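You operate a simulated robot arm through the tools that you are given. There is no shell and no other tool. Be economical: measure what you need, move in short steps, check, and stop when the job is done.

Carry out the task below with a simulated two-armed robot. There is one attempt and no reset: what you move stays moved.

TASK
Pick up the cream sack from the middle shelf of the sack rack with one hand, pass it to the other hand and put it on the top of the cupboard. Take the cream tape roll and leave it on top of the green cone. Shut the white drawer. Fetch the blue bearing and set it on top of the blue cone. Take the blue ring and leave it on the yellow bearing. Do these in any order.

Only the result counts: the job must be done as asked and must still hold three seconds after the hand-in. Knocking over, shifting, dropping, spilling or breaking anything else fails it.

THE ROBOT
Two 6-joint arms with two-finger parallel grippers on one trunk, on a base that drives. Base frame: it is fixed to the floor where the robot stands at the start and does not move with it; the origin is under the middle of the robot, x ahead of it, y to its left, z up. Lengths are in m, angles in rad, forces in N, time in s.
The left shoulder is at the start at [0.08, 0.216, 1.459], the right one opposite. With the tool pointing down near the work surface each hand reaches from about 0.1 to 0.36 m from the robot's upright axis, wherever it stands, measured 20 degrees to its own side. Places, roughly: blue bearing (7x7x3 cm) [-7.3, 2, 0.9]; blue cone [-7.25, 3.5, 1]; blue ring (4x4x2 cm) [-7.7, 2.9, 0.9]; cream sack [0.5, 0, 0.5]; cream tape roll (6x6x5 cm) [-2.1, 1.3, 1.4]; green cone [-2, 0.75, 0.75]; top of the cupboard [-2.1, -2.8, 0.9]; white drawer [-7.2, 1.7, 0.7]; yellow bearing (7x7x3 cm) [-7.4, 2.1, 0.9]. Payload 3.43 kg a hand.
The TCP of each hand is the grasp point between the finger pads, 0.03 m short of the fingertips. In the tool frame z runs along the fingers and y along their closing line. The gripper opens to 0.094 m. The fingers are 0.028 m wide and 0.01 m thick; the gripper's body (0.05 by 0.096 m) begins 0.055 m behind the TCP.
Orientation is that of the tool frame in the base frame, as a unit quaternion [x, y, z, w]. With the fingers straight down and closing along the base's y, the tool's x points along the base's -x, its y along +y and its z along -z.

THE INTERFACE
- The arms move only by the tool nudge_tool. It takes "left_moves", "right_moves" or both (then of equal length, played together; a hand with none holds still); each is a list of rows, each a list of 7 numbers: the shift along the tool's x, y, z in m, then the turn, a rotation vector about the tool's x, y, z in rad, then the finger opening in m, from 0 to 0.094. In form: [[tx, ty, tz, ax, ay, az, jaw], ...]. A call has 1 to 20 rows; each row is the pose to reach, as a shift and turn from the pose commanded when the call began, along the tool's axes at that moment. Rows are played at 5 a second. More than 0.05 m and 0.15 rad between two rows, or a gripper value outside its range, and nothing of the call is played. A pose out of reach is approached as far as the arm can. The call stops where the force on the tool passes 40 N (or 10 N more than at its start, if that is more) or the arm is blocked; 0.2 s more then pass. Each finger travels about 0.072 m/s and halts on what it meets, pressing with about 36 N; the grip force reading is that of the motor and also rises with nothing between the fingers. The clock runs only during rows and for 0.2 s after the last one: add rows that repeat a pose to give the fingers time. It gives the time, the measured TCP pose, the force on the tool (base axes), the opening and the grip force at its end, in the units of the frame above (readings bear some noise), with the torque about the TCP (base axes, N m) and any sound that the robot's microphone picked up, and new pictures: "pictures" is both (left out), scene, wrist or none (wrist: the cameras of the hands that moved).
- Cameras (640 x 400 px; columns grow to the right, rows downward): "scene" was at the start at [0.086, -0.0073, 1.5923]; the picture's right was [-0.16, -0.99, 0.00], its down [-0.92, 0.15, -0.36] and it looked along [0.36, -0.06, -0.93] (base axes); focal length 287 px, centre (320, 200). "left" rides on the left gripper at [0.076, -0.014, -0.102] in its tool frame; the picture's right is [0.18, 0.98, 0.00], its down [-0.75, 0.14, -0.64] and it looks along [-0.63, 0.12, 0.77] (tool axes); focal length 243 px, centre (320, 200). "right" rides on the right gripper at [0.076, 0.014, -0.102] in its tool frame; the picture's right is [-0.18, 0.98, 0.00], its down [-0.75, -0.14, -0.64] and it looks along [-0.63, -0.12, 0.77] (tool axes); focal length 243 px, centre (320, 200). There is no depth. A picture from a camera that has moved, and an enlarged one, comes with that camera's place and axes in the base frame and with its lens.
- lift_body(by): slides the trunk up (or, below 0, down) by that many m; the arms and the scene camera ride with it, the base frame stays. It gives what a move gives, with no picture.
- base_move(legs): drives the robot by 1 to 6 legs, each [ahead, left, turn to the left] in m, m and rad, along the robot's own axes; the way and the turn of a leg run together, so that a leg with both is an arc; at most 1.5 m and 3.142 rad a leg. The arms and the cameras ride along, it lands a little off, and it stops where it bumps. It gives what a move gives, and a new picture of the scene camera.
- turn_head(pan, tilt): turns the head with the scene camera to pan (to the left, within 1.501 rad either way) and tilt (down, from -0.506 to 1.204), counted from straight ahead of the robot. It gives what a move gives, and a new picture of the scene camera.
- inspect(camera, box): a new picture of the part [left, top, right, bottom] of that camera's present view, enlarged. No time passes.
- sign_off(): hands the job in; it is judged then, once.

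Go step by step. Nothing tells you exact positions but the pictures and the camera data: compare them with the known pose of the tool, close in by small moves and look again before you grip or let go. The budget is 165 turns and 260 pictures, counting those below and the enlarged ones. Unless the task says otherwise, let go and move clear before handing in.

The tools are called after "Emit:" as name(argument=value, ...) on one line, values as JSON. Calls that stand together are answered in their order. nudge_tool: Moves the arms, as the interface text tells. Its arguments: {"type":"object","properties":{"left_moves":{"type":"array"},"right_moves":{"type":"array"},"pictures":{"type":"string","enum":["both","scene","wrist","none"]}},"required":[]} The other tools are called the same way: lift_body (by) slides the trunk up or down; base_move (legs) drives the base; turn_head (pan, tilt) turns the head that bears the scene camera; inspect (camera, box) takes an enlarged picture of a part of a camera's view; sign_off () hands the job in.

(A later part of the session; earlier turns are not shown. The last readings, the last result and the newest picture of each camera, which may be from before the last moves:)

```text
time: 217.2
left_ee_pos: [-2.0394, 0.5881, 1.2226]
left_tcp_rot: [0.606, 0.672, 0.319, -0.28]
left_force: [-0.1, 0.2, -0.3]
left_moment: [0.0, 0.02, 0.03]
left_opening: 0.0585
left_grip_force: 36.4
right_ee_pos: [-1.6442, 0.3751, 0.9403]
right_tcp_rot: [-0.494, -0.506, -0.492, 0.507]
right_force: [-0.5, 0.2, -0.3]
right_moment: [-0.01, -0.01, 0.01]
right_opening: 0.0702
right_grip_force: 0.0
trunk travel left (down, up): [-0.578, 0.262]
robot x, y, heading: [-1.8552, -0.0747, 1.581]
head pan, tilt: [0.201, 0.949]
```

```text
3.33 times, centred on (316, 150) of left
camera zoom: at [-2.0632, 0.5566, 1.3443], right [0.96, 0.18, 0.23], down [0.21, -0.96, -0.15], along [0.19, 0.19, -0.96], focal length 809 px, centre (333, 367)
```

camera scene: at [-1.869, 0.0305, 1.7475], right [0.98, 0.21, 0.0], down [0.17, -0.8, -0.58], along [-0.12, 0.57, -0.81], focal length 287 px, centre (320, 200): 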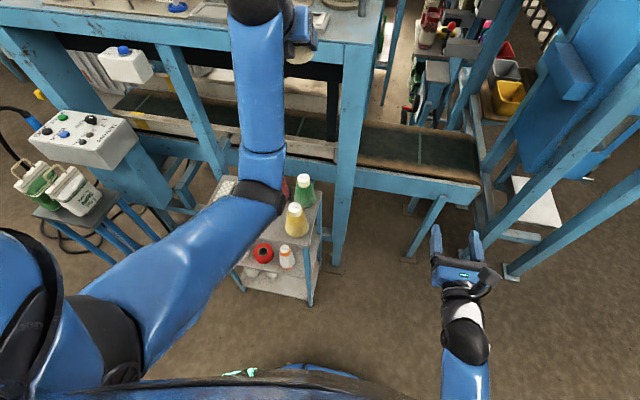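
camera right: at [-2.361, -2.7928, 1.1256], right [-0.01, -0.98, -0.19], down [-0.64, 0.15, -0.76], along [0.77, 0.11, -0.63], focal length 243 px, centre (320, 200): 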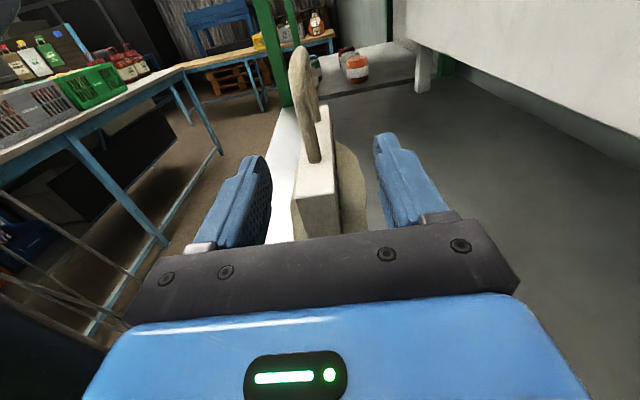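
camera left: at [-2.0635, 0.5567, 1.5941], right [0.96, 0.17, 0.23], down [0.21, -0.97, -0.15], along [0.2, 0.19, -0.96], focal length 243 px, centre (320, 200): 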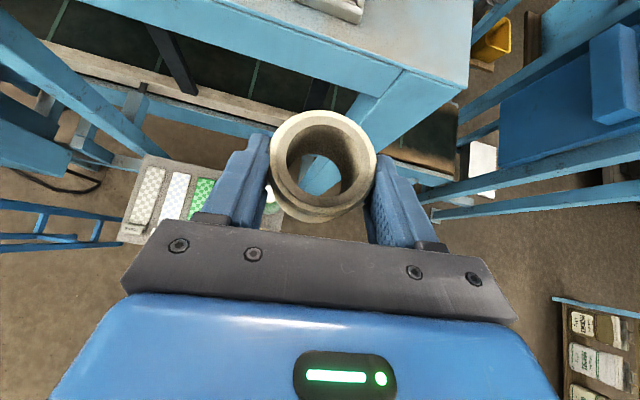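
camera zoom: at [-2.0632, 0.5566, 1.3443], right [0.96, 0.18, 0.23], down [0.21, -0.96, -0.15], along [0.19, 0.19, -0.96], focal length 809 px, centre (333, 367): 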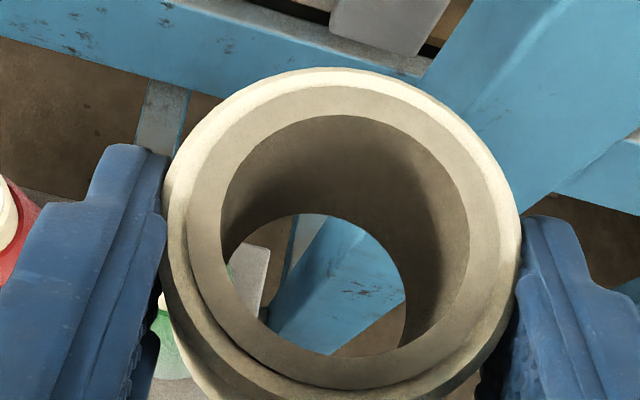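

Emit:
nudge_tool(left_moves=[[-0.014, -0.007, 0.033, 0, 0, 0.024, 0.04], [-0.029, -0.015, 0.065, 0, 0, 0.047, 0.04], [-0.043, -0.022, 0.098, 0, 0, 0.07, 0.04], [-0.058, -0.029, 0.13, 0, 0, 0.094, 0.04], [-0.072, -0.0365, 0.163, 0, 0, 0.117, 0.04], [-0.072, -0.0365, 0.163, 0, 0, 0.117, 0.04]])

Emit:
inspect(camera="scene", box=[220, 80, 412, 200])

```text
time: 218.6
left_ee_pos: [-2.0154, 0.6653, 1.0556]
left_tcp_rot: [0.622, 0.657, 0.306, -0.297]
left_force: [0.5, 0.4, 0.0]
left_moment: [0.02, 0.03, -0.01]
left_opening: 0.0585
left_grip_force: 36.0
left hand out of reach, approached as far as the arm can: row 1, 2, 3, 4, 5, 6
right_ee_pos: [-1.6432, 0.3763, 0.939]
right_tcp_rot: [-0.496, -0.505, -0.492, 0.507]
right_force: [-0.1, -0.5, -0.2]
right_moment: [-0.04, 0.04, 0.01]
right_opening: 0.07
right_grip_force: 0.0
trunk travel left (down, up): [-0.578, 0.262]
robot x, y, heading: [-1.8514, -0.0717, 1.579]
head pan, tilt: [0.201, 0.949]
camera scene: at [-1.8683, 0.0301, 1.4976], right [0.98, 0.21, 0.0], down [0.17, -0.8, -0.58], along [-0.12, 0.57, -0.81], focal length 287 px, centre (320, 200)
camera left: at [-2.0327, 0.6346, 1.1794], right [0.97, 0.16, 0.17], down [0.19, -0.97, -0.17], along [0.14, 0.19, -0.97], focal length 243 px, centre (320, 200)
```

scene: 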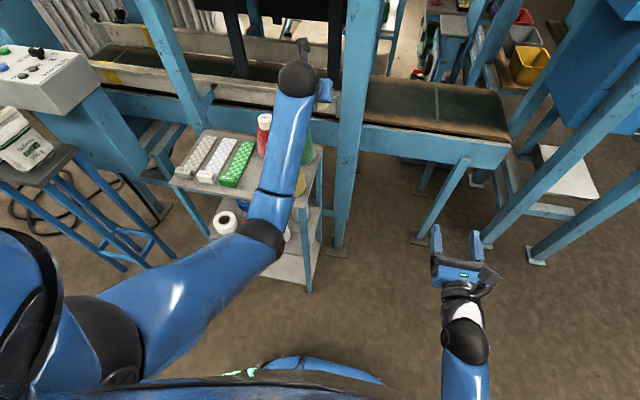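
left: 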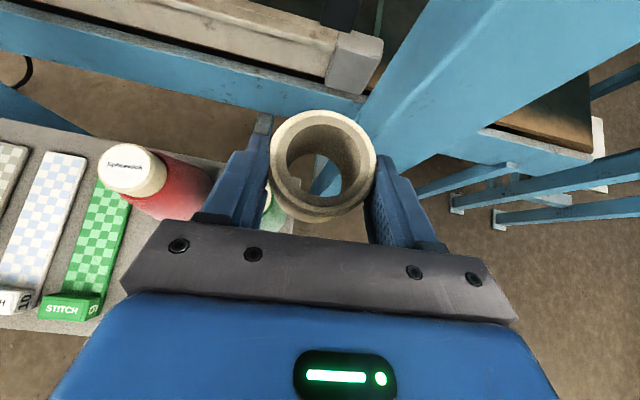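

```text
3.33 times, centred on (316, 140) of scene
camera zoom: at [-1.8683, 0.0301, 1.4976], right [0.98, 0.21, 0.0], down [0.17, -0.8, -0.58], along [-0.12, 0.57, -0.81], focal length 958 px, centre (333, 400)
```

zoom: 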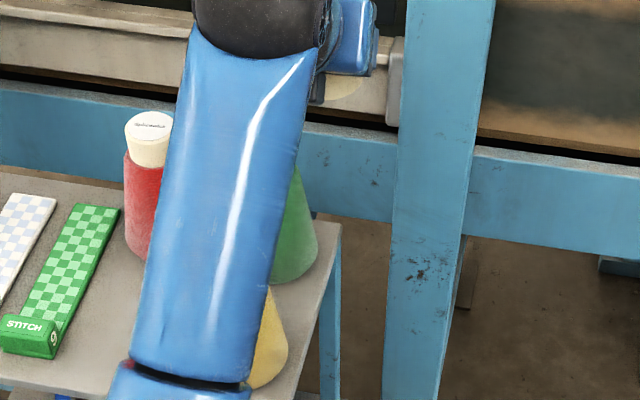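

Emit:
base_move(legs=[[-0.1, 0.05, 0]])

Emit:
lift_body(by=0.1)

Emit:
nudge_tool(left_moves=[[0.0, 0, 0.04, 0, 0, 0, 0.04], [0.0, 0, 0.08, 0, 0, 0, 0.04], [0.0, 0, 0.12, 0, 0, 0, 0.04], [0, 0, 0.12, 0, 0, 0, 0.04]])

```text
time: 219.8
left_ee_pos: [-2.0604, 0.5659, 1.0558]
left_tcp_rot: [0.621, 0.658, 0.304, -0.297]
left_force: [0.5, 0.6, 0.1]
left_moment: [0.01, -0.03, -0.02]
left_opening: 0.0583
left_grip_force: 36.3
right_ee_pos: [-1.6898, 0.2742, 0.9413]
right_tcp_rot: [-0.497, -0.505, -0.492, 0.507]
right_force: [-0.1, 0.3, 0.3]
right_moment: [-0.01, -0.02, 0.02]
right_opening: 0.0701
right_grip_force: 0.1
trunk travel left (down, up): [-0.578, 0.262]
robot x, y, heading: [-1.8986, -0.1767, 1.58]
head pan, tilt: [0.201, 0.949]
camera scene: at [-1.9143, -0.0697, 1.4974], right [0.98, 0.21, 0.0], down [0.17, -0.8, -0.58], along [-0.12, 0.57, -0.81], focal length 287 px, centre (320, 200)
```

scene: 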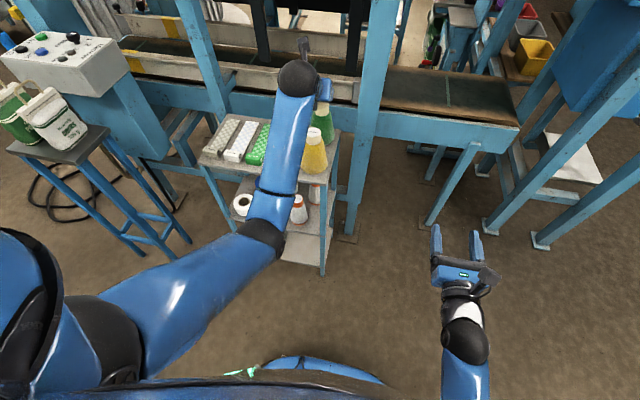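

```text
time: 221.2
left_ee_pos: [-2.0619, 0.5646, 1.1561]
left_tcp_rot: [0.621, 0.658, 0.305, -0.297]
left_force: [-0.5, 0.7, -0.4]
left_moment: [0.0, -0.02, 0.02]
left_opening: 0.0584
left_grip_force: 36.4
right_ee_pos: [-1.6896, 0.2748, 1.0399]
right_tcp_rot: [-0.495, -0.505, -0.493, 0.507]
right_force: [-0.5, -0.9, 0.1]
right_moment: [0.01, 0.02, 0.01]
right_opening: 0.07
right_grip_force: 0.1
trunk travel left (down, up): [-0.678, 0.162]
robot x, y, heading: [-1.9001, -0.1734, 1.582]
head pan, tilt: [0.201, 0.949]
```

```text
time: 222.2
left_ee_pos: [-2.0607, 0.6564, 1.0797]
left_tcp_rot: [0.621, 0.657, 0.306, -0.297]
left_force: [1.1, 0.0, 0.5]
left_moment: [0.0, -0.02, -0.01]
left_opening: 0.0585
left_grip_force: 36.0
right_ee_pos: [-1.6898, 0.2742, 1.0406]
right_tcp_rot: [-0.495, -0.505, -0.493, 0.507]
right_force: [-0.3, -0.3, -0.1]
right_moment: [-0.02, -0.03, -0.02]
right_opening: 0.0696
right_grip_force: 0.0
trunk travel left (down, up): [-0.678, 0.162]
robot x, y, heading: [-1.897, -0.1721, 1.584]
head pan, tilt: [0.201, 0.949]
camera scene: at [-1.915, -0.0715, 1.5976], right [0.98, 0.21, 0.0], down [0.17, -0.79, -0.58], along [-0.12, 0.57, -0.81], focal length 287 px, centre (320, 200)
camera left: at [-2.0783, 0.6249, 1.2029], right [0.97, 0.16, 0.17], down [0.19, -0.97, -0.17], along [0.14, 0.19, -0.97], focal length 243 px, centre (320, 200)
```

scene: 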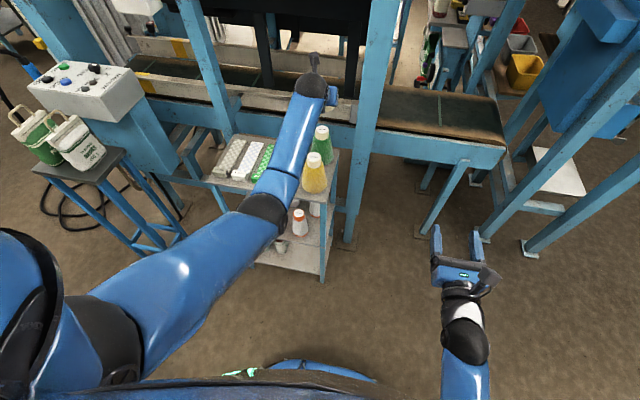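
left: 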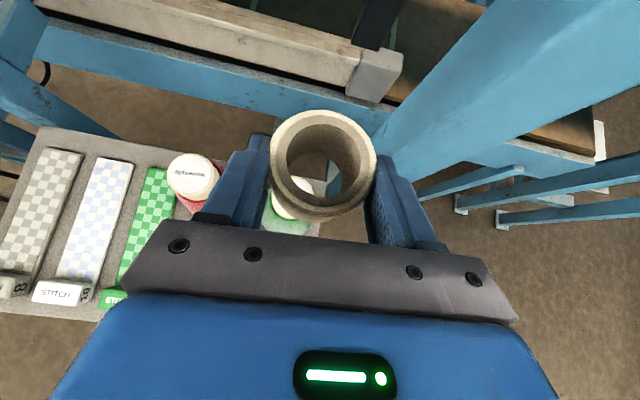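

Emit:
inspect(camera="left", box=[220, 100, 412, 220])

Emit:
inspect(camera="scene", box=[260, 60, 388, 140])

```text
3.33 times, centred on (316, 160) of left
camera zoom: at [-2.0783, 0.6249, 1.2029], right [0.97, 0.16, 0.17], down [0.19, -0.97, -0.17], along [0.14, 0.19, -0.97], focal length 809 px, centre (333, 333)
```

zoom: 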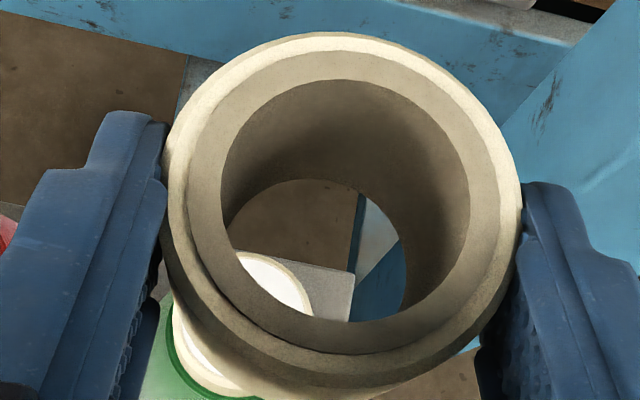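

```text
5.00 times, centred on (324, 100) of scene
camera zoom: at [-1.915, -0.0715, 1.5976], right [0.98, 0.21, 0.0], down [0.17, -0.79, -0.58], along [-0.12, 0.57, -0.81], focal length 1436 px, centre (300, 700)
```

zoom: 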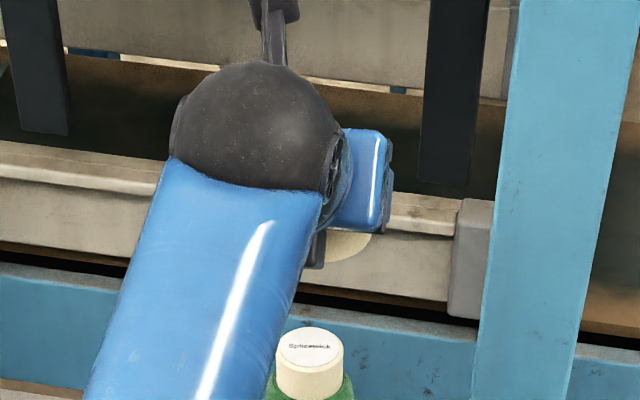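

Roll center and cap center nearly line up; I lower to just above the cap.

Emit:
nudge_tool(left_moves=[[-0.013, -0.003, 0.012, 0, 0, 0, 0.04], [-0.026, -0.006, 0.024, 0, 0, 0, 0.04], [-0.038, -0.009, 0.036, 0, 0, 0, 0.04], [-0.049, -0.009, 0.046, 0, 0, 0, 0.04], [-0.049, -0.009, 0.046, 0, 0, 0, 0.04]])

Emit:
inspect(camera="left", box=[220, 100, 412, 220])

Emit:
inspect(camera="scene", box=[260, 60, 388, 140])

```text
time: 223.4
left_ee_pos: [-2.0699, 0.6606, 1.0124]
left_tcp_rot: [0.621, 0.658, 0.305, -0.297]
left_force: [-0.1, 0.6, -0.1]
left_moment: [-0.02, 0.02, 0.01]
left_opening: 0.0581
left_grip_force: 35.6
right_ee_pos: [-1.6911, 0.2749, 1.0392]
right_tcp_rot: [-0.494, -0.506, -0.493, 0.507]
right_force: [-0.1, 0.2, 0.2]
right_moment: [0.01, -0.01, 0.01]
right_opening: 0.0702
right_grip_force: 0.2
trunk travel left (down, up): [-0.678, 0.162]
robot x, y, heading: [-1.8987, -0.1755, 1.581]
head pan, tilt: [0.201, 0.949]
camera scene: at [-1.915, -0.0712, 1.5976], right [0.98, 0.21, 0.0], down [0.17, -0.8, -0.58], along [-0.12, 0.57, -0.81], focal length 287 px, centre (320, 200)
camera left: at [-2.0877, 0.629, 1.136], right [0.97, 0.16, 0.17], down [0.19, -0.97, -0.17], along [0.14, 0.19, -0.97], focal length 243 px, centre (320, 200)
```

scene: 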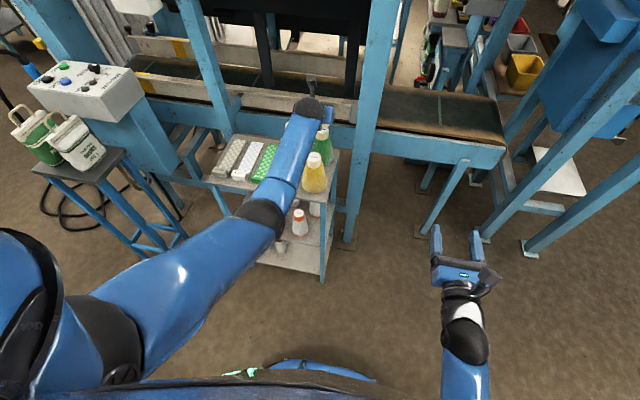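
left: 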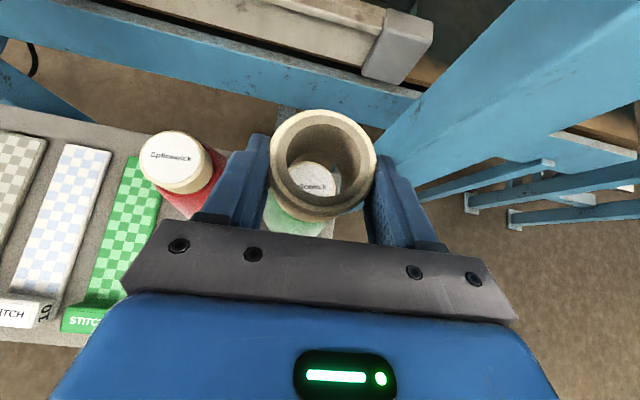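

```text
3.33 times, centred on (316, 160) of left
camera zoom: at [-2.0877, 0.629, 1.136], right [0.97, 0.16, 0.17], down [0.19, -0.97, -0.17], along [0.14, 0.19, -0.97], focal length 809 px, centre (333, 333)
```

zoom: 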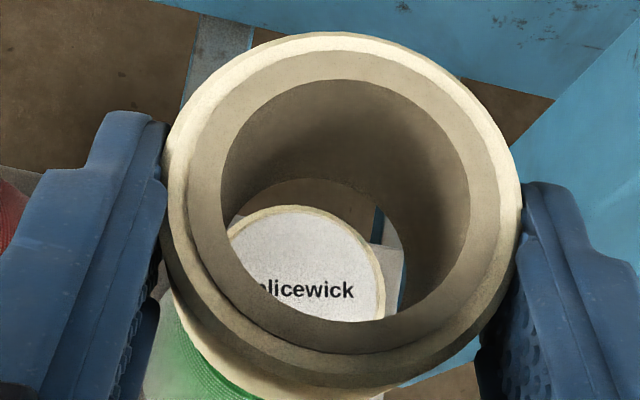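

```text
5.00 times, centred on (324, 100) of scene
camera zoom: at [-1.915, -0.0712, 1.5976], right [0.98, 0.21, 0.0], down [0.17, -0.8, -0.58], along [-0.12, 0.57, -0.81], focal length 1436 px, centre (300, 700)
```

zoom: 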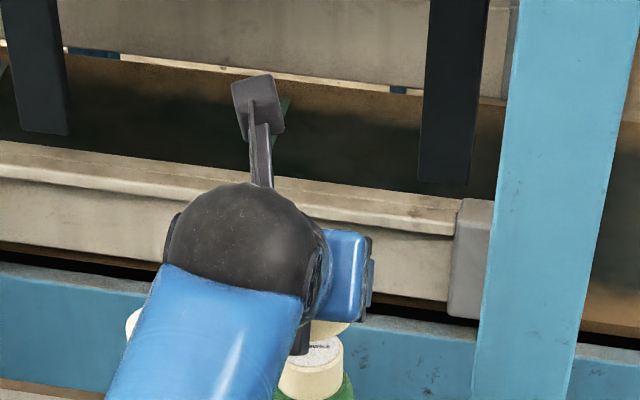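

Emit:
nudge_tool(left_moves=[[-0.0046, 0, 0.003, 0, 0, 0, 0.04], [-0.0077, 0, 0.0045, 0, 0, 0, 0.04], [-0.01, 0, 0.006, 0, 0, 0, 0.04], [-0.01, 0, 0.006, 0, 0, 0, 0.04]], pictures="wrist")

```text
time: 224.4
left_ee_pos: [-2.071, 0.6596, 1.0012]
left_tcp_rot: [0.621, 0.658, 0.305, -0.297]
left_force: [0.7, 0.0, 0.5]
left_moment: [0.0, 0.0, -0.03]
left_opening: 0.0582
left_grip_force: 36.2
right_ee_pos: [-1.6894, 0.2752, 1.0399]
right_tcp_rot: [-0.495, -0.506, -0.492, 0.507]
right_force: [0.2, -0.9, 0.1]
right_moment: [-0.02, 0.0, 0.01]
right_opening: 0.0698
right_grip_force: 0.0
trunk travel left (down, up): [-0.678, 0.162]
robot x, y, heading: [-1.9026, -0.1734, 1.582]
head pan, tilt: [0.201, 0.949]
camera left: at [-2.088, 0.6279, 1.124], right [0.97, 0.16, 0.17], down [0.19, -0.97, -0.17], along [0.14, 0.19, -0.97], focal length 243 px, centre (320, 200)
```

left: 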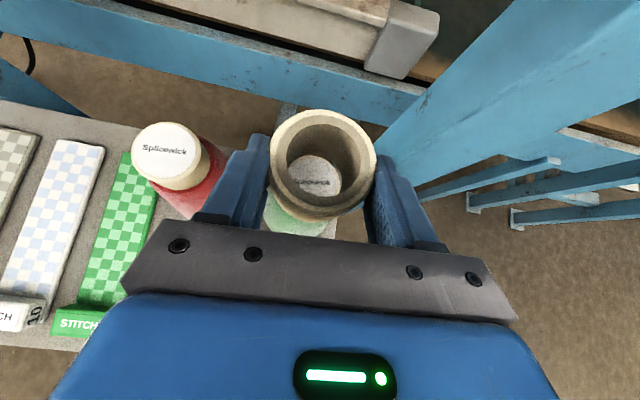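

Emit:
nudge_tool(left_moves=[[-0.0015, 0, 0.0013, 0, 0, 0, 0.04], [-0.003, 0, 0.0026, 0, 0, 0, 0.04], [-0.0038, 0, 0.0032, 0, 0, 0, 0.04], [-0.0038, 0, 0.0032, 0, 0, 0, 0.04]], pictures="none")

Emit:
inspect(camera="left", box=[220, 100, 412, 220])

```text
time: 225.4
left_ee_pos: [-2.0701, 0.6602, 0.9957]
left_tcp_rot: [0.622, 0.657, 0.305, -0.296]
left_force: [1.2, -0.4, -0.6]
left_moment: [-0.01, -0.02, 0.02]
left_opening: 0.0585
left_grip_force: 35.7
right_ee_pos: [-1.6904, 0.2734, 1.0395]
right_tcp_rot: [-0.495, -0.505, -0.493, 0.507]
right_force: [0.4, 0.6, -1.2]
right_moment: [0.01, 0.01, -0.01]
right_opening: 0.0703
right_grip_force: 0.1
trunk travel left (down, up): [-0.678, 0.162]
robot x, y, heading: [-1.8982, -0.1712, 1.581]
head pan, tilt: [0.201, 0.949]
```

```text
3.33 times, centred on (316, 160) of left
camera zoom: at [-2.0871, 0.6274, 1.1189], right [0.97, 0.16, 0.17], down [0.19, -0.97, -0.17], along [0.14, 0.19, -0.97], focal length 809 px, centre (333, 333)
```

zoom: 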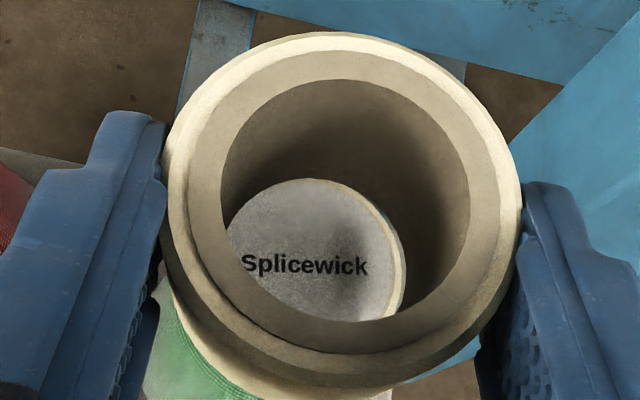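

Emit:
nudge_tool(left_moves=[[-0.002, -0.003, -0.002, 0, 0, 0, 0.04], [-0.0035, -0.003, -0.001, 0, 0, 0, 0.04], [-0.005, -0.003, 0.0003, 0, 0, 0, 0.04], [-0.0065, -0.003, 0.0016, 0, 0, 0, 0.04], [-0.008, -0.003, 0.0029, 0, 0, 0, 0.04], [-0.008, -0.003, 0.0029, 0, 0, 0, 0.04]], pictures="none")

Emit:
inspect(camera="left", box=[220, 100, 412, 220])

```text
time: 226.8
left_ee_pos: [-2.0721, 0.6564, 0.9889]
left_tcp_rot: [0.622, 0.657, 0.305, -0.297]
left_force: [0.0, -0.8, 0.2]
left_moment: [-0.02, 0.02, -0.02]
left_opening: 0.0584
left_grip_force: 35.2
right_ee_pos: [-1.6909, 0.2743, 1.0397]
right_tcp_rot: [-0.495, -0.505, -0.494, 0.506]
right_force: [-0.7, -0.1, -0.5]
right_moment: [0.03, 0.0, -0.04]
right_opening: 0.0699
right_grip_force: 0.0
trunk travel left (down, up): [-0.678, 0.162]
robot x, y, heading: [-1.9028, -0.1743, 1.582]
head pan, tilt: [0.201, 0.949]
```

```text
3.33 times, centred on (316, 160) of left
camera zoom: at [-2.0889, 0.6241, 1.1111], right [0.97, 0.16, 0.17], down [0.19, -0.97, -0.17], along [0.14, 0.19, -0.97], focal length 809 px, centre (333, 333)
```

zoom: 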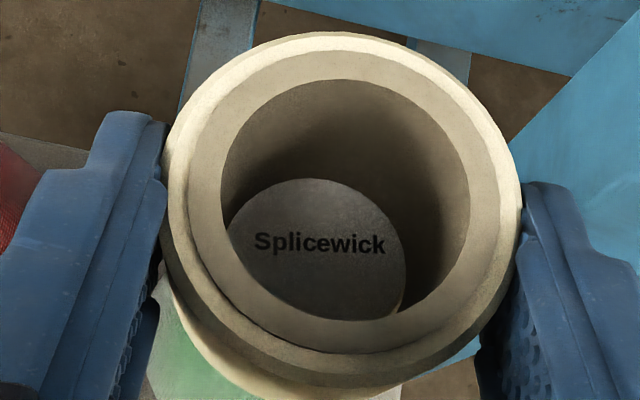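

Emit:
nudge_tool(left_moves=[[-0.0012, 0, 0.001, 0, 0, 0, 0.04], [-0.0023, 0, 0.0019, 0, 0, 0, 0.04], [-0.0035, 0, 0.0029, 0, 0, 0, 0.04], [-0.0035, 0, 0.0029, 0, 0, 0, 0.04]], pictures="none")

Emit:
inspect(camera="left", box=[220, 100, 412, 220])

```text
time: 227.8
left_ee_pos: [-2.0708, 0.6541, 0.9842]
left_tcp_rot: [0.621, 0.657, 0.306, -0.297]
left_force: [0.2, 0.2, 2.7]
left_moment: [0.06, 0.05, -0.02]
left_opening: 0.0585
left_grip_force: 36.7
right_ee_pos: [-1.6898, 0.2738, 1.0401]
right_tcp_rot: [-0.495, -0.505, -0.493, 0.507]
right_force: [-0.3, -0.5, 0.3]
right_moment: [0.03, 0.04, -0.02]
right_opening: 0.0702
right_grip_force: 0.0
trunk travel left (down, up): [-0.678, 0.162]
robot x, y, heading: [-1.9014, -0.1732, 1.579]
head pan, tilt: [0.201, 0.949]
```

```text
3.33 times, centred on (316, 160) of left
camera zoom: at [-2.0886, 0.6237, 1.1081], right [0.97, 0.16, 0.17], down [0.19, -0.97, -0.17], along [0.14, 0.2, -0.97], focal length 809 px, centre (333, 333)
```

zoom: 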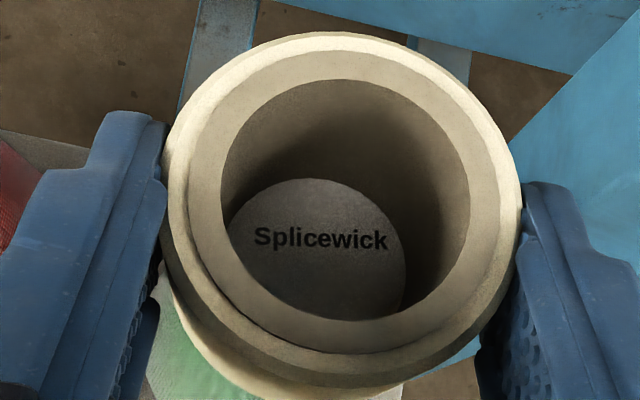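

Emit:
nudge_tool(left_moves=[[0, 0, 0, 0, 0, 0, 0.057], [0, 0, 0, 0, 0, 0, 0.06], [0, 0, 0, 0, 0, 0, 0.065], [0, 0, 0, 0, 0, 0, 0.075], [0, 0, 0, 0, 0, 0, 0.085], [0, 0, 0, 0, 0, 0, 0.085]], pictures="wrist")

```text
time: 229.2
left_ee_pos: [-2.0714, 0.6554, 0.9838]
left_tcp_rot: [0.622, 0.658, 0.305, -0.296]
left_force: [0.0, -0.4, 0.1]
left_moment: [0.01, 0.03, -0.01]
left_opening: 0.0851
left_grip_force: 0.1
right_ee_pos: [-1.6913, 0.2739, 1.0404]
right_tcp_rot: [-0.494, -0.506, -0.493, 0.507]
right_force: [0.7, 0.1, 0.4]
right_moment: [0.01, 0.01, 0.0]
right_opening: 0.0701
right_grip_force: 0.0
trunk travel left (down, up): [-0.678, 0.162]
robot x, y, heading: [-1.8999, -0.172, 1.582]
head pan, tilt: [0.201, 0.949]
camera left: at [-2.0887, 0.6238, 1.1075], right [0.97, 0.16, 0.17], down [0.19, -0.97, -0.17], along [0.14, 0.19, -0.97], focal length 243 px, centre (320, 200)
```

left: 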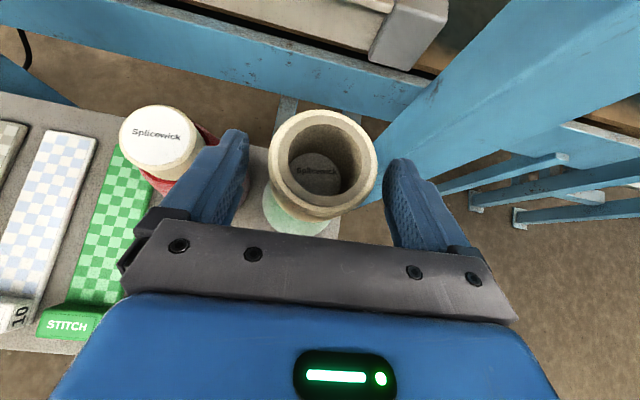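

Emit:
nudge_tool(left_moves=[[0.005, 0, -0.02, 0, 0, 0, 0.085], [0.01, 0, -0.05, 0, 0, 0, 0.085], [0.03, 0, -0.085, 0, 0, 0, 0.085], [0.05, 0, -0.12, 0, 0, 0, 0.085], [0.07, 0, -0.15, 0, 0, 0, 0.085]])

Emit:
inspect(camera="scene", box=[220, 60, 412, 180])

```text
time: 230.4
left_ee_pos: [-2.0713, 0.5848, 1.1332]
left_tcp_rot: [0.619, 0.66, 0.305, -0.297]
left_force: [-1.2, -0.1, -0.8]
left_moment: [0.0, 0.03, -0.05]
left_opening: 0.0851
left_grip_force: 0.1
right_ee_pos: [-1.6901, 0.2728, 1.0403]
right_tcp_rot: [-0.495, -0.505, -0.492, 0.508]
right_force: [0.0, 0.1, 0.4]
right_moment: [0.01, -0.04, -0.03]
right_opening: 0.0701
right_grip_force: 0.2
trunk travel left (down, up): [-0.678, 0.162]
robot x, y, heading: [-1.8983, -0.1749, 1.587]
head pan, tilt: [0.201, 0.949]
camera scene: at [-1.9146, -0.0721, 1.5976], right [0.98, 0.21, 0.0], down [0.17, -0.79, -0.58], along [-0.12, 0.57, -0.81], focal length 287 px, centre (320, 200)
camera left: at [-2.0887, 0.553, 1.2559], right [0.97, 0.16, 0.18], down [0.19, -0.97, -0.17], along [0.14, 0.19, -0.97], focal length 243 px, centre (320, 200)
```

scene: 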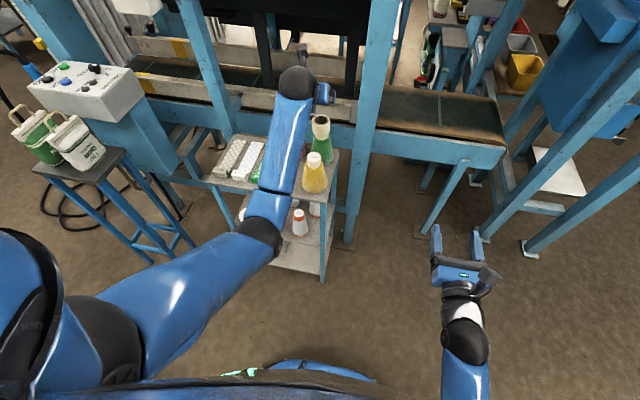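
left: 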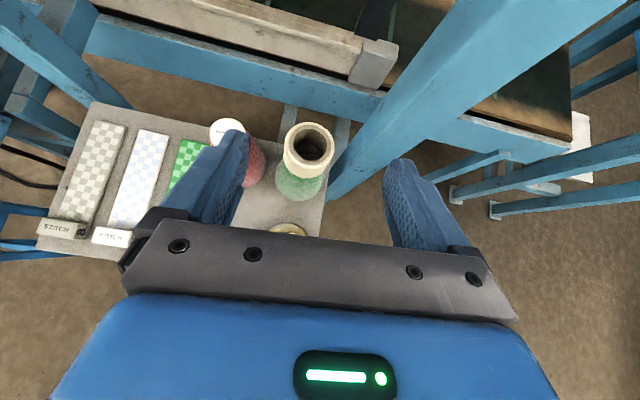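

```text
3.33 times, centred on (316, 120) of scene
camera zoom: at [-1.9146, -0.0721, 1.5976], right [0.98, 0.21, 0.0], down [0.17, -0.79, -0.58], along [-0.12, 0.57, -0.81], focal length 958 px, centre (333, 467)
```

zoom: 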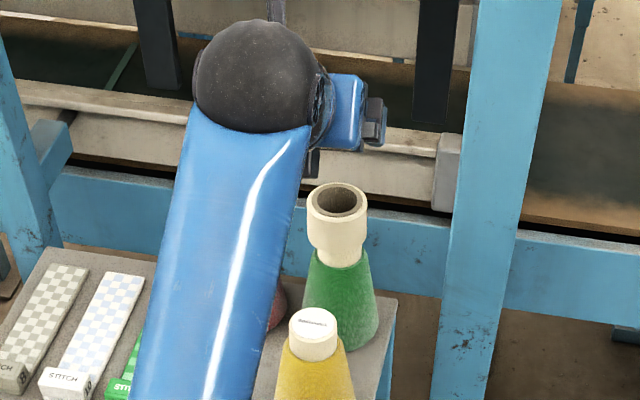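

Roll sits on the green cone. I raise, retract the left arm and continue west to the far bench.

Emit:
lift_body(by=0.16)

Emit:
nudge_tool(left_moves=[[-0.027, 0, -0.033, 0, 0, 0, 0.085], [-0.054, 0, -0.066, 0, 0, 0, 0.085], [-0.081, 0, -0.099, 0, 0, 0, 0.085], [-0.108, 0, -0.132, 0, 0, 0, 0.085], [-0.135, 0, -0.165, 0, 0, 0, 0.085], [-0.162, 0, -0.198, 0, 0, 0, 0.085], [-0.19, 0, -0.231, 0, 0, 0, 0.085]], pictures="scene")

```text
time: 232.2
left_ee_pos: [-2.0715, 0.5845, 1.2929]
left_tcp_rot: [0.62, 0.66, 0.306, -0.296]
left_force: [0.7, 0.7, -0.6]
left_moment: [0.0, 0.01, 0.0]
left_opening: 0.0848
left_grip_force: 0.1
right_ee_pos: [-1.69, 0.2747, 1.2006]
right_tcp_rot: [-0.495, -0.505, -0.493, 0.507]
right_force: [-0.8, -0.3, -0.7]
right_moment: [-0.01, 0.03, 0.0]
right_opening: 0.0701
right_grip_force: 0.0
trunk travel left (down, up): [-0.838, 0.002]
robot x, y, heading: [-1.8991, -0.1749, 1.586]
head pan, tilt: [0.201, 0.949]
```

```text
time: 233.8
left_ee_pos: [-2.053, 0.306, 1.2879]
left_tcp_rot: [0.619, 0.66, 0.306, -0.297]
left_force: [0.1, 0.0, 0.0]
left_moment: [-0.01, 0.0, 0.0]
left_opening: 0.085
left_grip_force: 0.1
left hand out of reach, approached as far as the arm can: row 7
right_ee_pos: [-1.6903, 0.2734, 1.2005]
right_tcp_rot: [-0.495, -0.505, -0.493, 0.507]
right_force: [-0.7, -0.6, 0.9]
right_moment: [-0.01, 0.0, 0.04]
right_opening: 0.07
right_grip_force: 0.1
trunk travel left (down, up): [-0.838, 0.002]
robot x, y, heading: [-1.9018, -0.1755, 1.577]
head pan, tilt: [0.201, 0.949]
camera scene: at [-1.915, -0.0727, 1.7577], right [0.98, 0.21, 0.0], down [0.17, -0.79, -0.58], along [-0.12, 0.57, -0.81], focal length 287 px, centre (320, 200)
```

scene: 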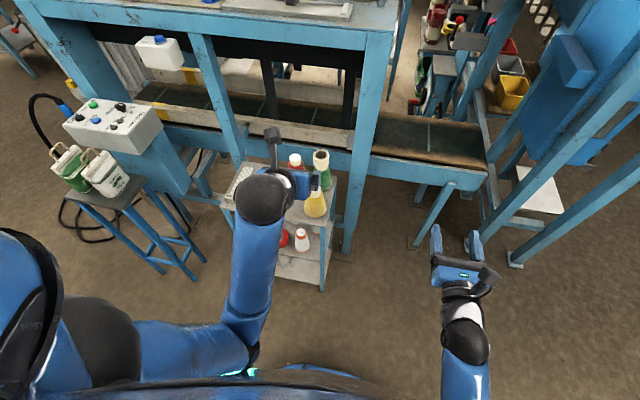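

Emit:
base_move(legs=[[0, 1.45, 0], [0, 0, 1.57], [1.2, 0, 0]])

Emit:
turn_head(pan=-0.5, tilt=0.25)

```text
time: 249.6
left_ee_pos: [-5.0976, -0.2341, 1.2315]
left_tcp_rot: [0.031, 0.916, 0.094, -0.389]
left_force: [0.7, -3.4, -0.9]
left_moment: [0.14, 0.04, -0.11]
left_opening: 0.0852
left_grip_force: 0.0
right_ee_pos: [-4.9994, 0.1502, 1.1803]
right_tcp_rot: [-0.084, 0.725, 0.144, -0.668]
right_force: [-2.4, -2.6, -0.3]
right_moment: [0.01, 0.05, -0.2]
right_opening: 0.0698
right_grip_force: 0.1
trunk travel left (down, up): [-0.838, 0.002]
robot x, y, heading: [-4.5059, -0.0917, 2.97]
head pan, tilt: [0.201, 0.949]
stopped in leg 3: the robot was blocked; the commanded pose is now the measured one
camera scene: at [-4.6576, -0.1034, 1.7541], right [-0.03, 1.0, 0.01], down [0.83, 0.03, -0.55], along [-0.55, -0.01, -0.83], focal length 287 px, centre (320, 200)
```

scene: 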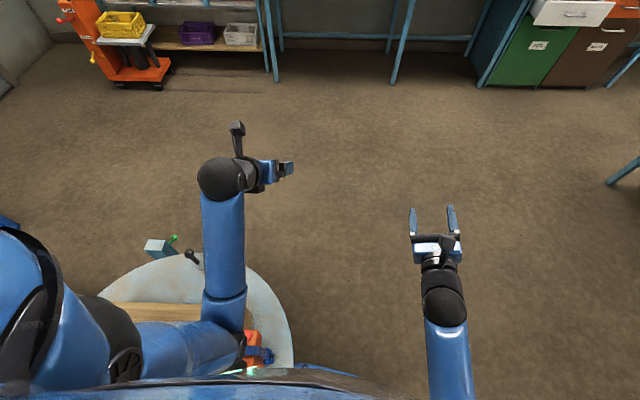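

```text
time: 250.7
left_ee_pos: [-5.0427, -0.2066, 1.2575]
left_tcp_rot: [0.048, 0.907, 0.083, -0.411]
left_force: [0.3, 0.2, 0.1]
left_moment: [0.01, 0.02, 0.02]
left_opening: 0.0851
left_grip_force: 0.0
right_ee_pos: [-4.9445, 0.1711, 1.1919]
right_tcp_rot: [-0.05, 0.715, 0.122, -0.687]
right_force: [1.3, 0.0, 0.1]
right_moment: [0.02, 0.0, -0.01]
right_opening: 0.0698
right_grip_force: 0.1
trunk travel left (down, up): [-0.838, 0.002]
robot x, y, heading: [-4.5041, -0.0947, 2.961]
head pan, tilt: [-0.499, 0.25]
camera scene: at [-4.59, -0.0227, 1.8187], right [0.62, 0.78, -0.01], down [0.19, -0.16, -0.97], along [-0.76, 0.6, -0.24], focal length 287 px, centre (320, 200)
```

scene: 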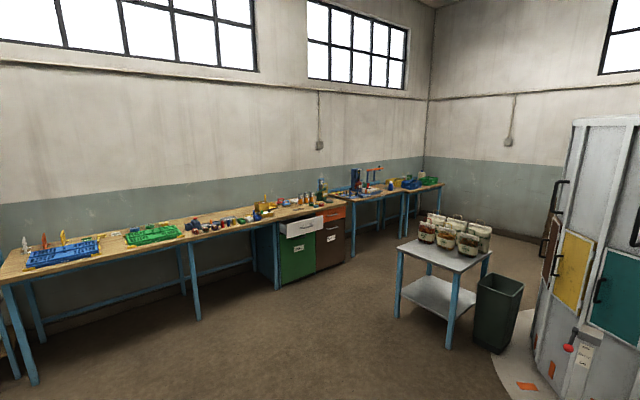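

Emit:
turn_head(pan=1.0, tilt=0.9)

```text
time: 252.3
left_ee_pos: [-5.0503, -0.2107, 1.2546]
left_tcp_rot: [0.046, 0.908, 0.084, -0.408]
left_force: [0.4, 0.3, -0.9]
left_moment: [-0.01, 0.03, 0.04]
left_opening: 0.085
left_grip_force: 0.0
right_ee_pos: [-4.9516, 0.1677, 1.1905]
right_tcp_rot: [-0.053, 0.717, 0.122, -0.684]
right_force: [0.0, 0.5, 0.2]
right_moment: [0.02, -0.01, -0.02]
right_opening: 0.0698
right_grip_force: 0.0
trunk travel left (down, up): [-0.838, 0.002]
robot x, y, heading: [-4.4979, -0.0925, 2.963]
head pan, tilt: [1.0, 0.901]
camera scene: at [-4.5791, -0.1421, 1.7612], right [-0.73, 0.68, 0.0], down [0.53, 0.58, -0.62], along [-0.42, -0.46, -0.78], focal length 287 px, centre (320, 200)
```

scene: 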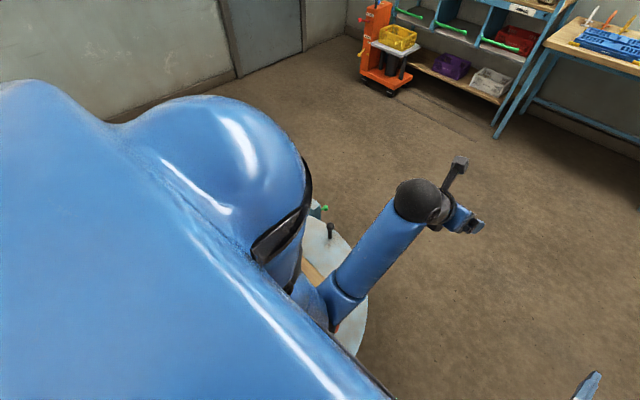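

I bumped beside the spool table; I move away to the right and check it.

Emit:
base_move(legs=[[0, -0.4, 0]])

Emit:
turn_head(pan=1.4, tilt=0.6)

```text
time: 254.8
left_ee_pos: [-4.9794, 0.1952, 1.2521]
left_tcp_rot: [0.053, 0.908, 0.088, -0.407]
left_force: [0.2, 0.1, 0.2]
left_moment: [0.0, 0.01, 0.0]
left_opening: 0.085
left_grip_force: 0.1
right_ee_pos: [-4.8749, 0.5733, 1.1908]
right_tcp_rot: [-0.047, 0.718, 0.129, -0.683]
right_force: [-0.6, -0.2, -0.4]
right_moment: [-0.01, -0.03, -0.03]
right_opening: 0.0701
right_grip_force: 0.0
trunk travel left (down, up): [-0.838, 0.002]
robot x, y, heading: [-4.4284, 0.3075, 2.949]
head pan, tilt: [1.0, 0.901]
camera scene: at [-4.5075, 0.2563, 1.761], right [-0.72, 0.69, 0.0], down [0.54, 0.57, -0.62], along [-0.43, -0.45, -0.79], focal length 287 px, centre (320, 200)
```

scene: 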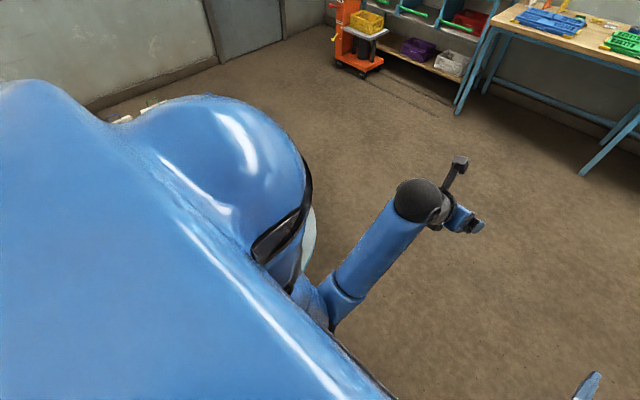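

```text
time: 255.7
left_ee_pos: [-4.9781, 0.1989, 1.2526]
left_tcp_rot: [0.053, 0.908, 0.088, -0.406]
left_force: [0.1, -0.1, -0.4]
left_moment: [-0.04, 0.01, 0.01]
left_opening: 0.0851
left_grip_force: 0.1
right_ee_pos: [-4.8731, 0.5755, 1.1908]
right_tcp_rot: [-0.048, 0.718, 0.128, -0.683]
right_force: [-0.7, 0.5, -0.2]
right_moment: [0.0, 0.02, 0.0]
right_opening: 0.0699
right_grip_force: 0.0
trunk travel left (down, up): [-0.838, 0.002]
robot x, y, heading: [-4.4259, 0.3068, 2.948]
head pan, tilt: [1.4, 0.6]
camera scene: at [-4.4859, 0.2332, 1.786], right [-0.93, 0.35, 0.0], down [0.2, 0.53, -0.83], along [-0.29, -0.77, -0.56], focal length 287 px, centre (320, 200)
```

scene: 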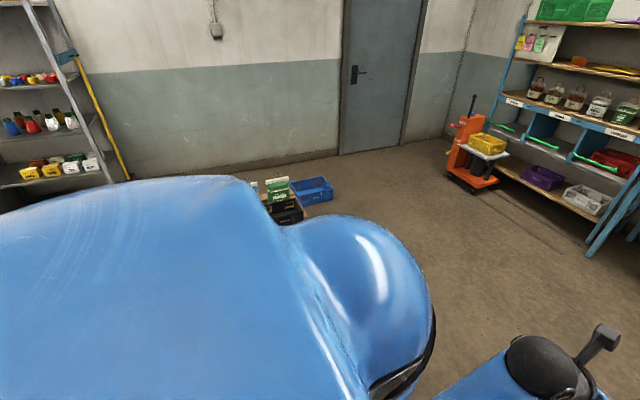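

Emit:
base_move(legs=[[0, 0, 0.19], [1.3, 0, 0], [0.6, -0.3, 0], [0.1, -0.9, 0]])

Emit:
turn_head(pan=0, tilt=0.7)

```text
time: 270.4
left_ee_pos: [-6.908, 1.2906, 1.2527]
left_tcp_rot: [-0.037, 0.909, 0.048, -0.413]
left_force: [0.3, 0.4, 0.7]
left_moment: [0.0, -0.02, -0.02]
left_opening: 0.0849
left_grip_force: 0.1
right_ee_pos: [-6.8788, 1.6805, 1.1893]
right_tcp_rot: [-0.118, 0.709, 0.062, -0.692]
right_force: [-0.1, 0.4, -0.5]
right_moment: [-0.01, -0.02, -0.01]
right_opening: 0.07
right_grip_force: 0.0
trunk travel left (down, up): [-0.838, 0.002]
robot x, y, heading: [-6.3896, 1.5082, -3.136]
head pan, tilt: [1.4, 0.6]
camera scene: at [-6.4316, 1.4193, 1.7859], right [-0.99, 0.16, 0.0], down [0.09, 0.56, -0.82], along [-0.14, -0.81, -0.57], focal length 287 px, centre (320, 200)
```

scene: 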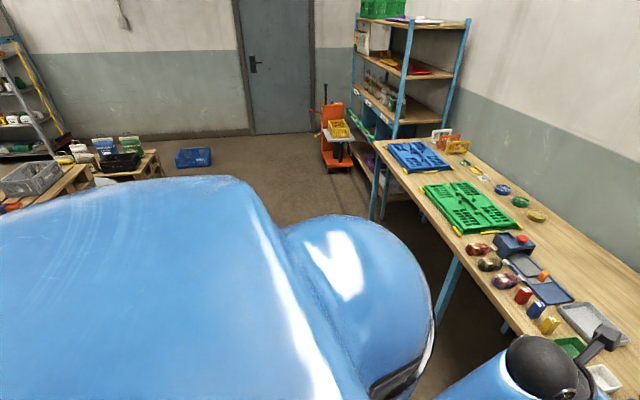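

```text
time: 272.0
left_ee_pos: [-6.908, 1.2919, 1.2527]
left_tcp_rot: [-0.038, 0.909, 0.046, -0.413]
left_force: [1.2, 0.2, 0.2]
left_moment: [0.01, 0.01, 0.02]
left_opening: 0.085
left_grip_force: 0.0
right_ee_pos: [-6.88, 1.681, 1.1908]
right_tcp_rot: [-0.117, 0.709, 0.061, -0.692]
right_force: [-0.6, 0.2, -0.1]
right_moment: [0.02, 0.0, 0.01]
right_opening: 0.0702
right_grip_force: 0.0
trunk travel left (down, up): [-0.838, 0.002]
robot x, y, heading: [-6.3881, 1.5077, -3.136]
head pan, tilt: [0.0, 0.7]
camera scene: at [-6.5023, 1.508, 1.7773], right [-0.01, 1.0, 0.0], down [0.64, 0.0, -0.76], along [-0.76, -0.01, -0.64], focal length 287 px, centre (320, 200)
```

scene: 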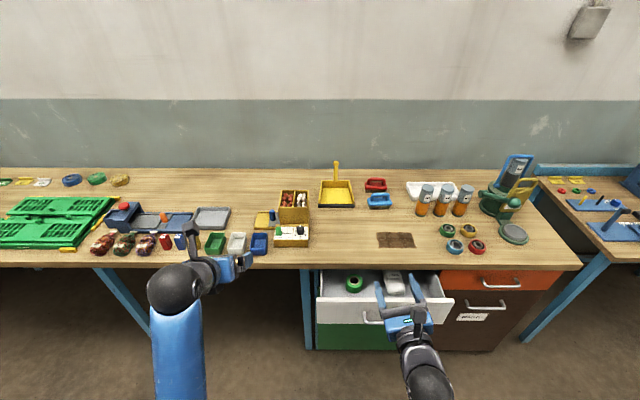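

Emit:
inspect(camera="scene", box=[340, 140, 596, 300])

Emit:
inspect(camera="scene", box=[290, 240, 546, 400])

```text
2.50 times, centred on (468, 220) of scene
camera zoom: at [-6.5023, 1.508, 1.7773], right [-0.01, 1.0, 0.0], down [0.64, 0.0, -0.76], along [-0.76, -0.01, -0.64], focal length 718 px, centre (-50, 150)
```

zoom: 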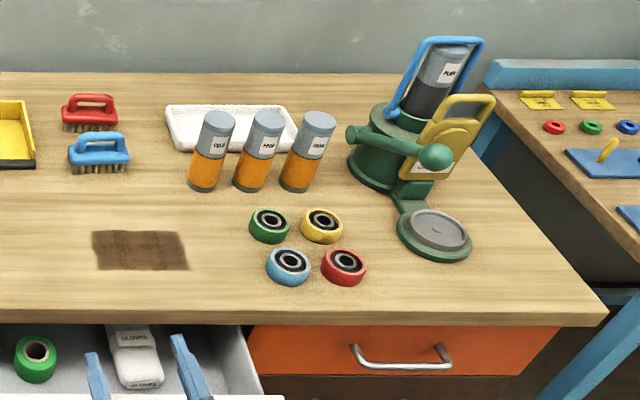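

```text
2.50 times, centred on (418, 320) of scene
camera zoom: at [-6.5023, 1.508, 1.7773], right [-0.01, 1.0, 0.0], down [0.64, 0.0, -0.76], along [-0.76, -0.01, -0.64], focal length 718 px, centre (75, -100)
```

zoom: 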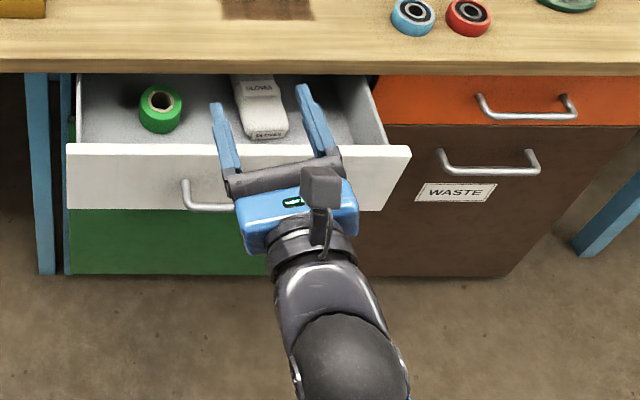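

Bearings, drawer located. I'll close the right fist, lower the trunk and push the white drawer at its upper face (y≈1.73, z≈0.79).

Emit:
nudge_tool(right_moves=[[0, 0, 0, 0, 0, 0, 0.04], [0, 0, 0, 0, 0, 0, 0.0], [0, 0, 0, 0, 0, 0, 0.0], [0, 0, 0, 0, 0, 0, 0.0]], pictures="none")

Emit:
lift_body(by=-0.39)

Emit:
base_move(legs=[[0.08, -0.05, 0]])

Emit:
turn_head(pan=-0.2, tilt=0.8)

```text
time: 273.0
left_ee_pos: [-6.9076, 1.2912, 1.2529]
left_tcp_rot: [-0.037, 0.909, 0.046, -0.413]
left_force: [-0.5, 0.1, 0.3]
left_moment: [0.02, -0.02, 0.03]
left_opening: 0.085
left_grip_force: 0.0
right_ee_pos: [-6.8781, 1.6826, 1.1907]
right_tcp_rot: [-0.116, 0.709, 0.063, -0.692]
right_force: [0.0, -0.8, 0.3]
right_moment: [0.0, 0.0, 0.02]
right_opening: 0.0
right_grip_force: 32.7
trunk travel left (down, up): [-0.838, 0.002]
robot x, y, heading: [-6.391, 1.5078, -3.137]
head pan, tilt: [0.0, 0.7]
```

```text
time: 276.7
left_ee_pos: [-6.9086, 1.2916, 0.8638]
left_tcp_rot: [-0.037, 0.908, 0.046, -0.414]
left_force: [-0.1, -0.1, -0.1]
left_moment: [0.01, 0.0, 0.0]
left_opening: 0.0852
left_grip_force: 0.0
right_ee_pos: [-6.8795, 1.6806, 0.8008]
right_tcp_rot: [-0.117, 0.709, 0.061, -0.692]
right_force: [0.2, -0.5, 0.2]
right_moment: [0.0, 0.01, -0.04]
right_opening: 0.0
right_grip_force: 32.4
trunk travel left (down, up): [-0.448, 0.392]
robot x, y, heading: [-6.3903, 1.5076, -3.132]
head pan, tilt: [0.0, 0.7]
```

```text
time: 277.8
left_ee_pos: [-6.9851, 1.3406, 0.8632]
left_tcp_rot: [-0.037, 0.909, 0.047, -0.413]
left_force: [-0.7, -0.8, 1.0]
left_moment: [-0.01, 0.02, -0.04]
left_opening: 0.0852
left_grip_force: 0.1
right_ee_pos: [-6.9571, 1.7302, 0.8005]
right_tcp_rot: [-0.118, 0.709, 0.061, -0.692]
right_force: [1.4, 0.7, 0.2]
right_moment: [0.0, 0.01, 0.0]
right_opening: 0.0
right_grip_force: 32.4
trunk travel left (down, up): [-0.448, 0.392]
robot x, y, heading: [-6.4657, 1.5602, -3.133]
head pan, tilt: [0.0, 0.7]
camera scene: at [-6.5797, 1.557, 1.3873], right [-0.01, 1.0, 0.0], down [0.64, 0.0, -0.76], along [-0.76, -0.01, -0.64], focal length 287 px, centre (320, 200)
```

scene: 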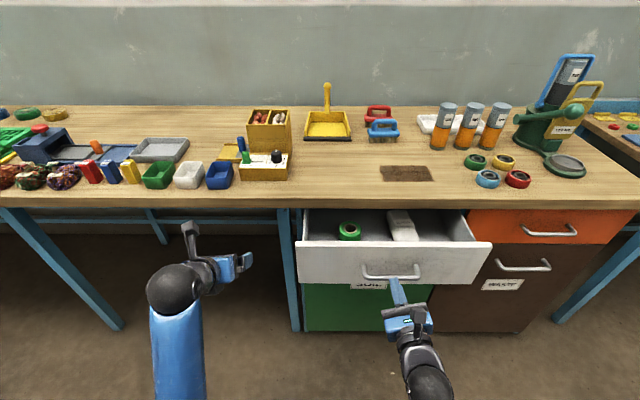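

```text
time: 278.6
left_ee_pos: [-6.9842, 1.3414, 0.8631]
left_tcp_rot: [-0.037, 0.909, 0.047, -0.413]
left_force: [0.0, -0.3, 1.4]
left_moment: [0.01, -0.05, -0.02]
left_opening: 0.0849
left_grip_force: 0.1
right_ee_pos: [-6.9563, 1.7298, 0.8]
right_tcp_rot: [-0.118, 0.709, 0.061, -0.692]
right_force: [1.2, 0.7, 0.3]
right_moment: [0.03, 0.04, -0.02]
right_opening: 0.0
right_grip_force: 33.0
trunk travel left (down, up): [-0.448, 0.392]
robot x, y, heading: [-6.4637, 1.5561, -3.132]
head pan, tilt: [-0.201, 0.799]
camera scene: at [-6.5737, 1.5731, 1.3791], right [0.19, 0.98, 0.0], down [0.7, -0.14, -0.7], along [-0.68, 0.13, -0.72], focal length 287 px, centre (320, 200)
```

scene: 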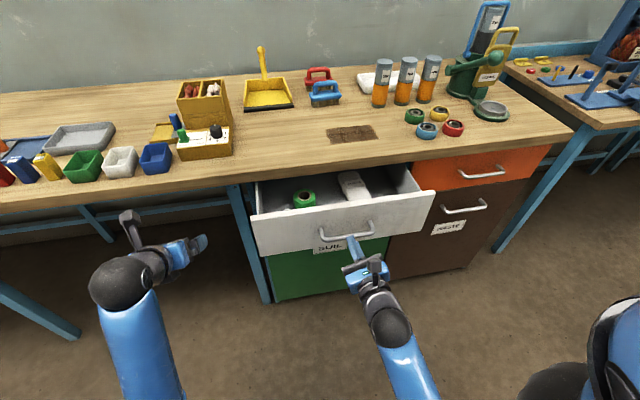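

Emit:
lift_body(by=-0.12)

Emit:
nudge_tool(right_moves=[[0, 0, 0.03, 0, 0, 0, 0], [0, 0, 0.06, 0, 0, 0, 0], [0, 0, 0.09, 0, 0, 0, 0], [0, 0, 0.11, 0, 0, 0, 0], [0, 0, 0.13, 0, 0, 0, 0], [0, 0, 0.15, 0, 0, 0, 0], [0, 0, 0.17, 0, 0, 0, 0], [0, 0, 0.19, 0, 0, 0, 0]], pictures="scene")

```text
time: 280.1
left_ee_pos: [-6.9846, 1.3402, 0.7422]
left_tcp_rot: [-0.037, 0.908, 0.047, -0.414]
left_force: [0.0, 0.0, 0.0]
left_moment: [0.01, 0.02, 0.02]
left_opening: 0.0851
left_grip_force: 0.1
right_ee_pos: [-6.9577, 1.73, 0.6817]
right_tcp_rot: [-0.119, 0.709, 0.061, -0.692]
right_force: [-0.7, -0.1, -0.7]
right_moment: [0.03, -0.02, 0.02]
right_opening: 0.0
right_grip_force: 33.1
trunk travel left (down, up): [-0.328, 0.512]
robot x, y, heading: [-6.462, 1.5535, -3.132]
head pan, tilt: [-0.201, 0.799]
```

```text
time: 281.9
left_ee_pos: [-6.9857, 1.3394, 0.7431]
left_tcp_rot: [-0.037, 0.909, 0.047, -0.412]
left_force: [0.3, -0.3, -0.1]
left_moment: [-0.03, -0.03, -0.03]
left_opening: 0.0852
left_grip_force: 0.1
right_ee_pos: [-7.148, 1.7162, 0.6754]
right_tcp_rot: [-0.118, 0.71, 0.06, -0.692]
right_force: [1.3, -0.2, -0.6]
right_moment: [0.0, 0.01, -0.01]
right_opening: 0.0
right_grip_force: 32.6
trunk travel left (down, up): [-0.328, 0.512]
robot x, y, heading: [-6.4665, 1.5519, -3.13]
head pan, tilt: [-0.201, 0.799]
camera scene: at [-6.5743, 1.5728, 1.259], right [0.19, 0.98, 0.0], down [0.7, -0.14, -0.7], along [-0.68, 0.13, -0.72], focal length 287 px, centre (320, 200)
```

scene: 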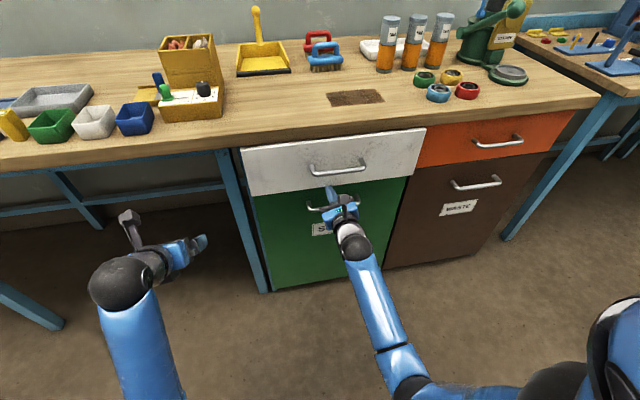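

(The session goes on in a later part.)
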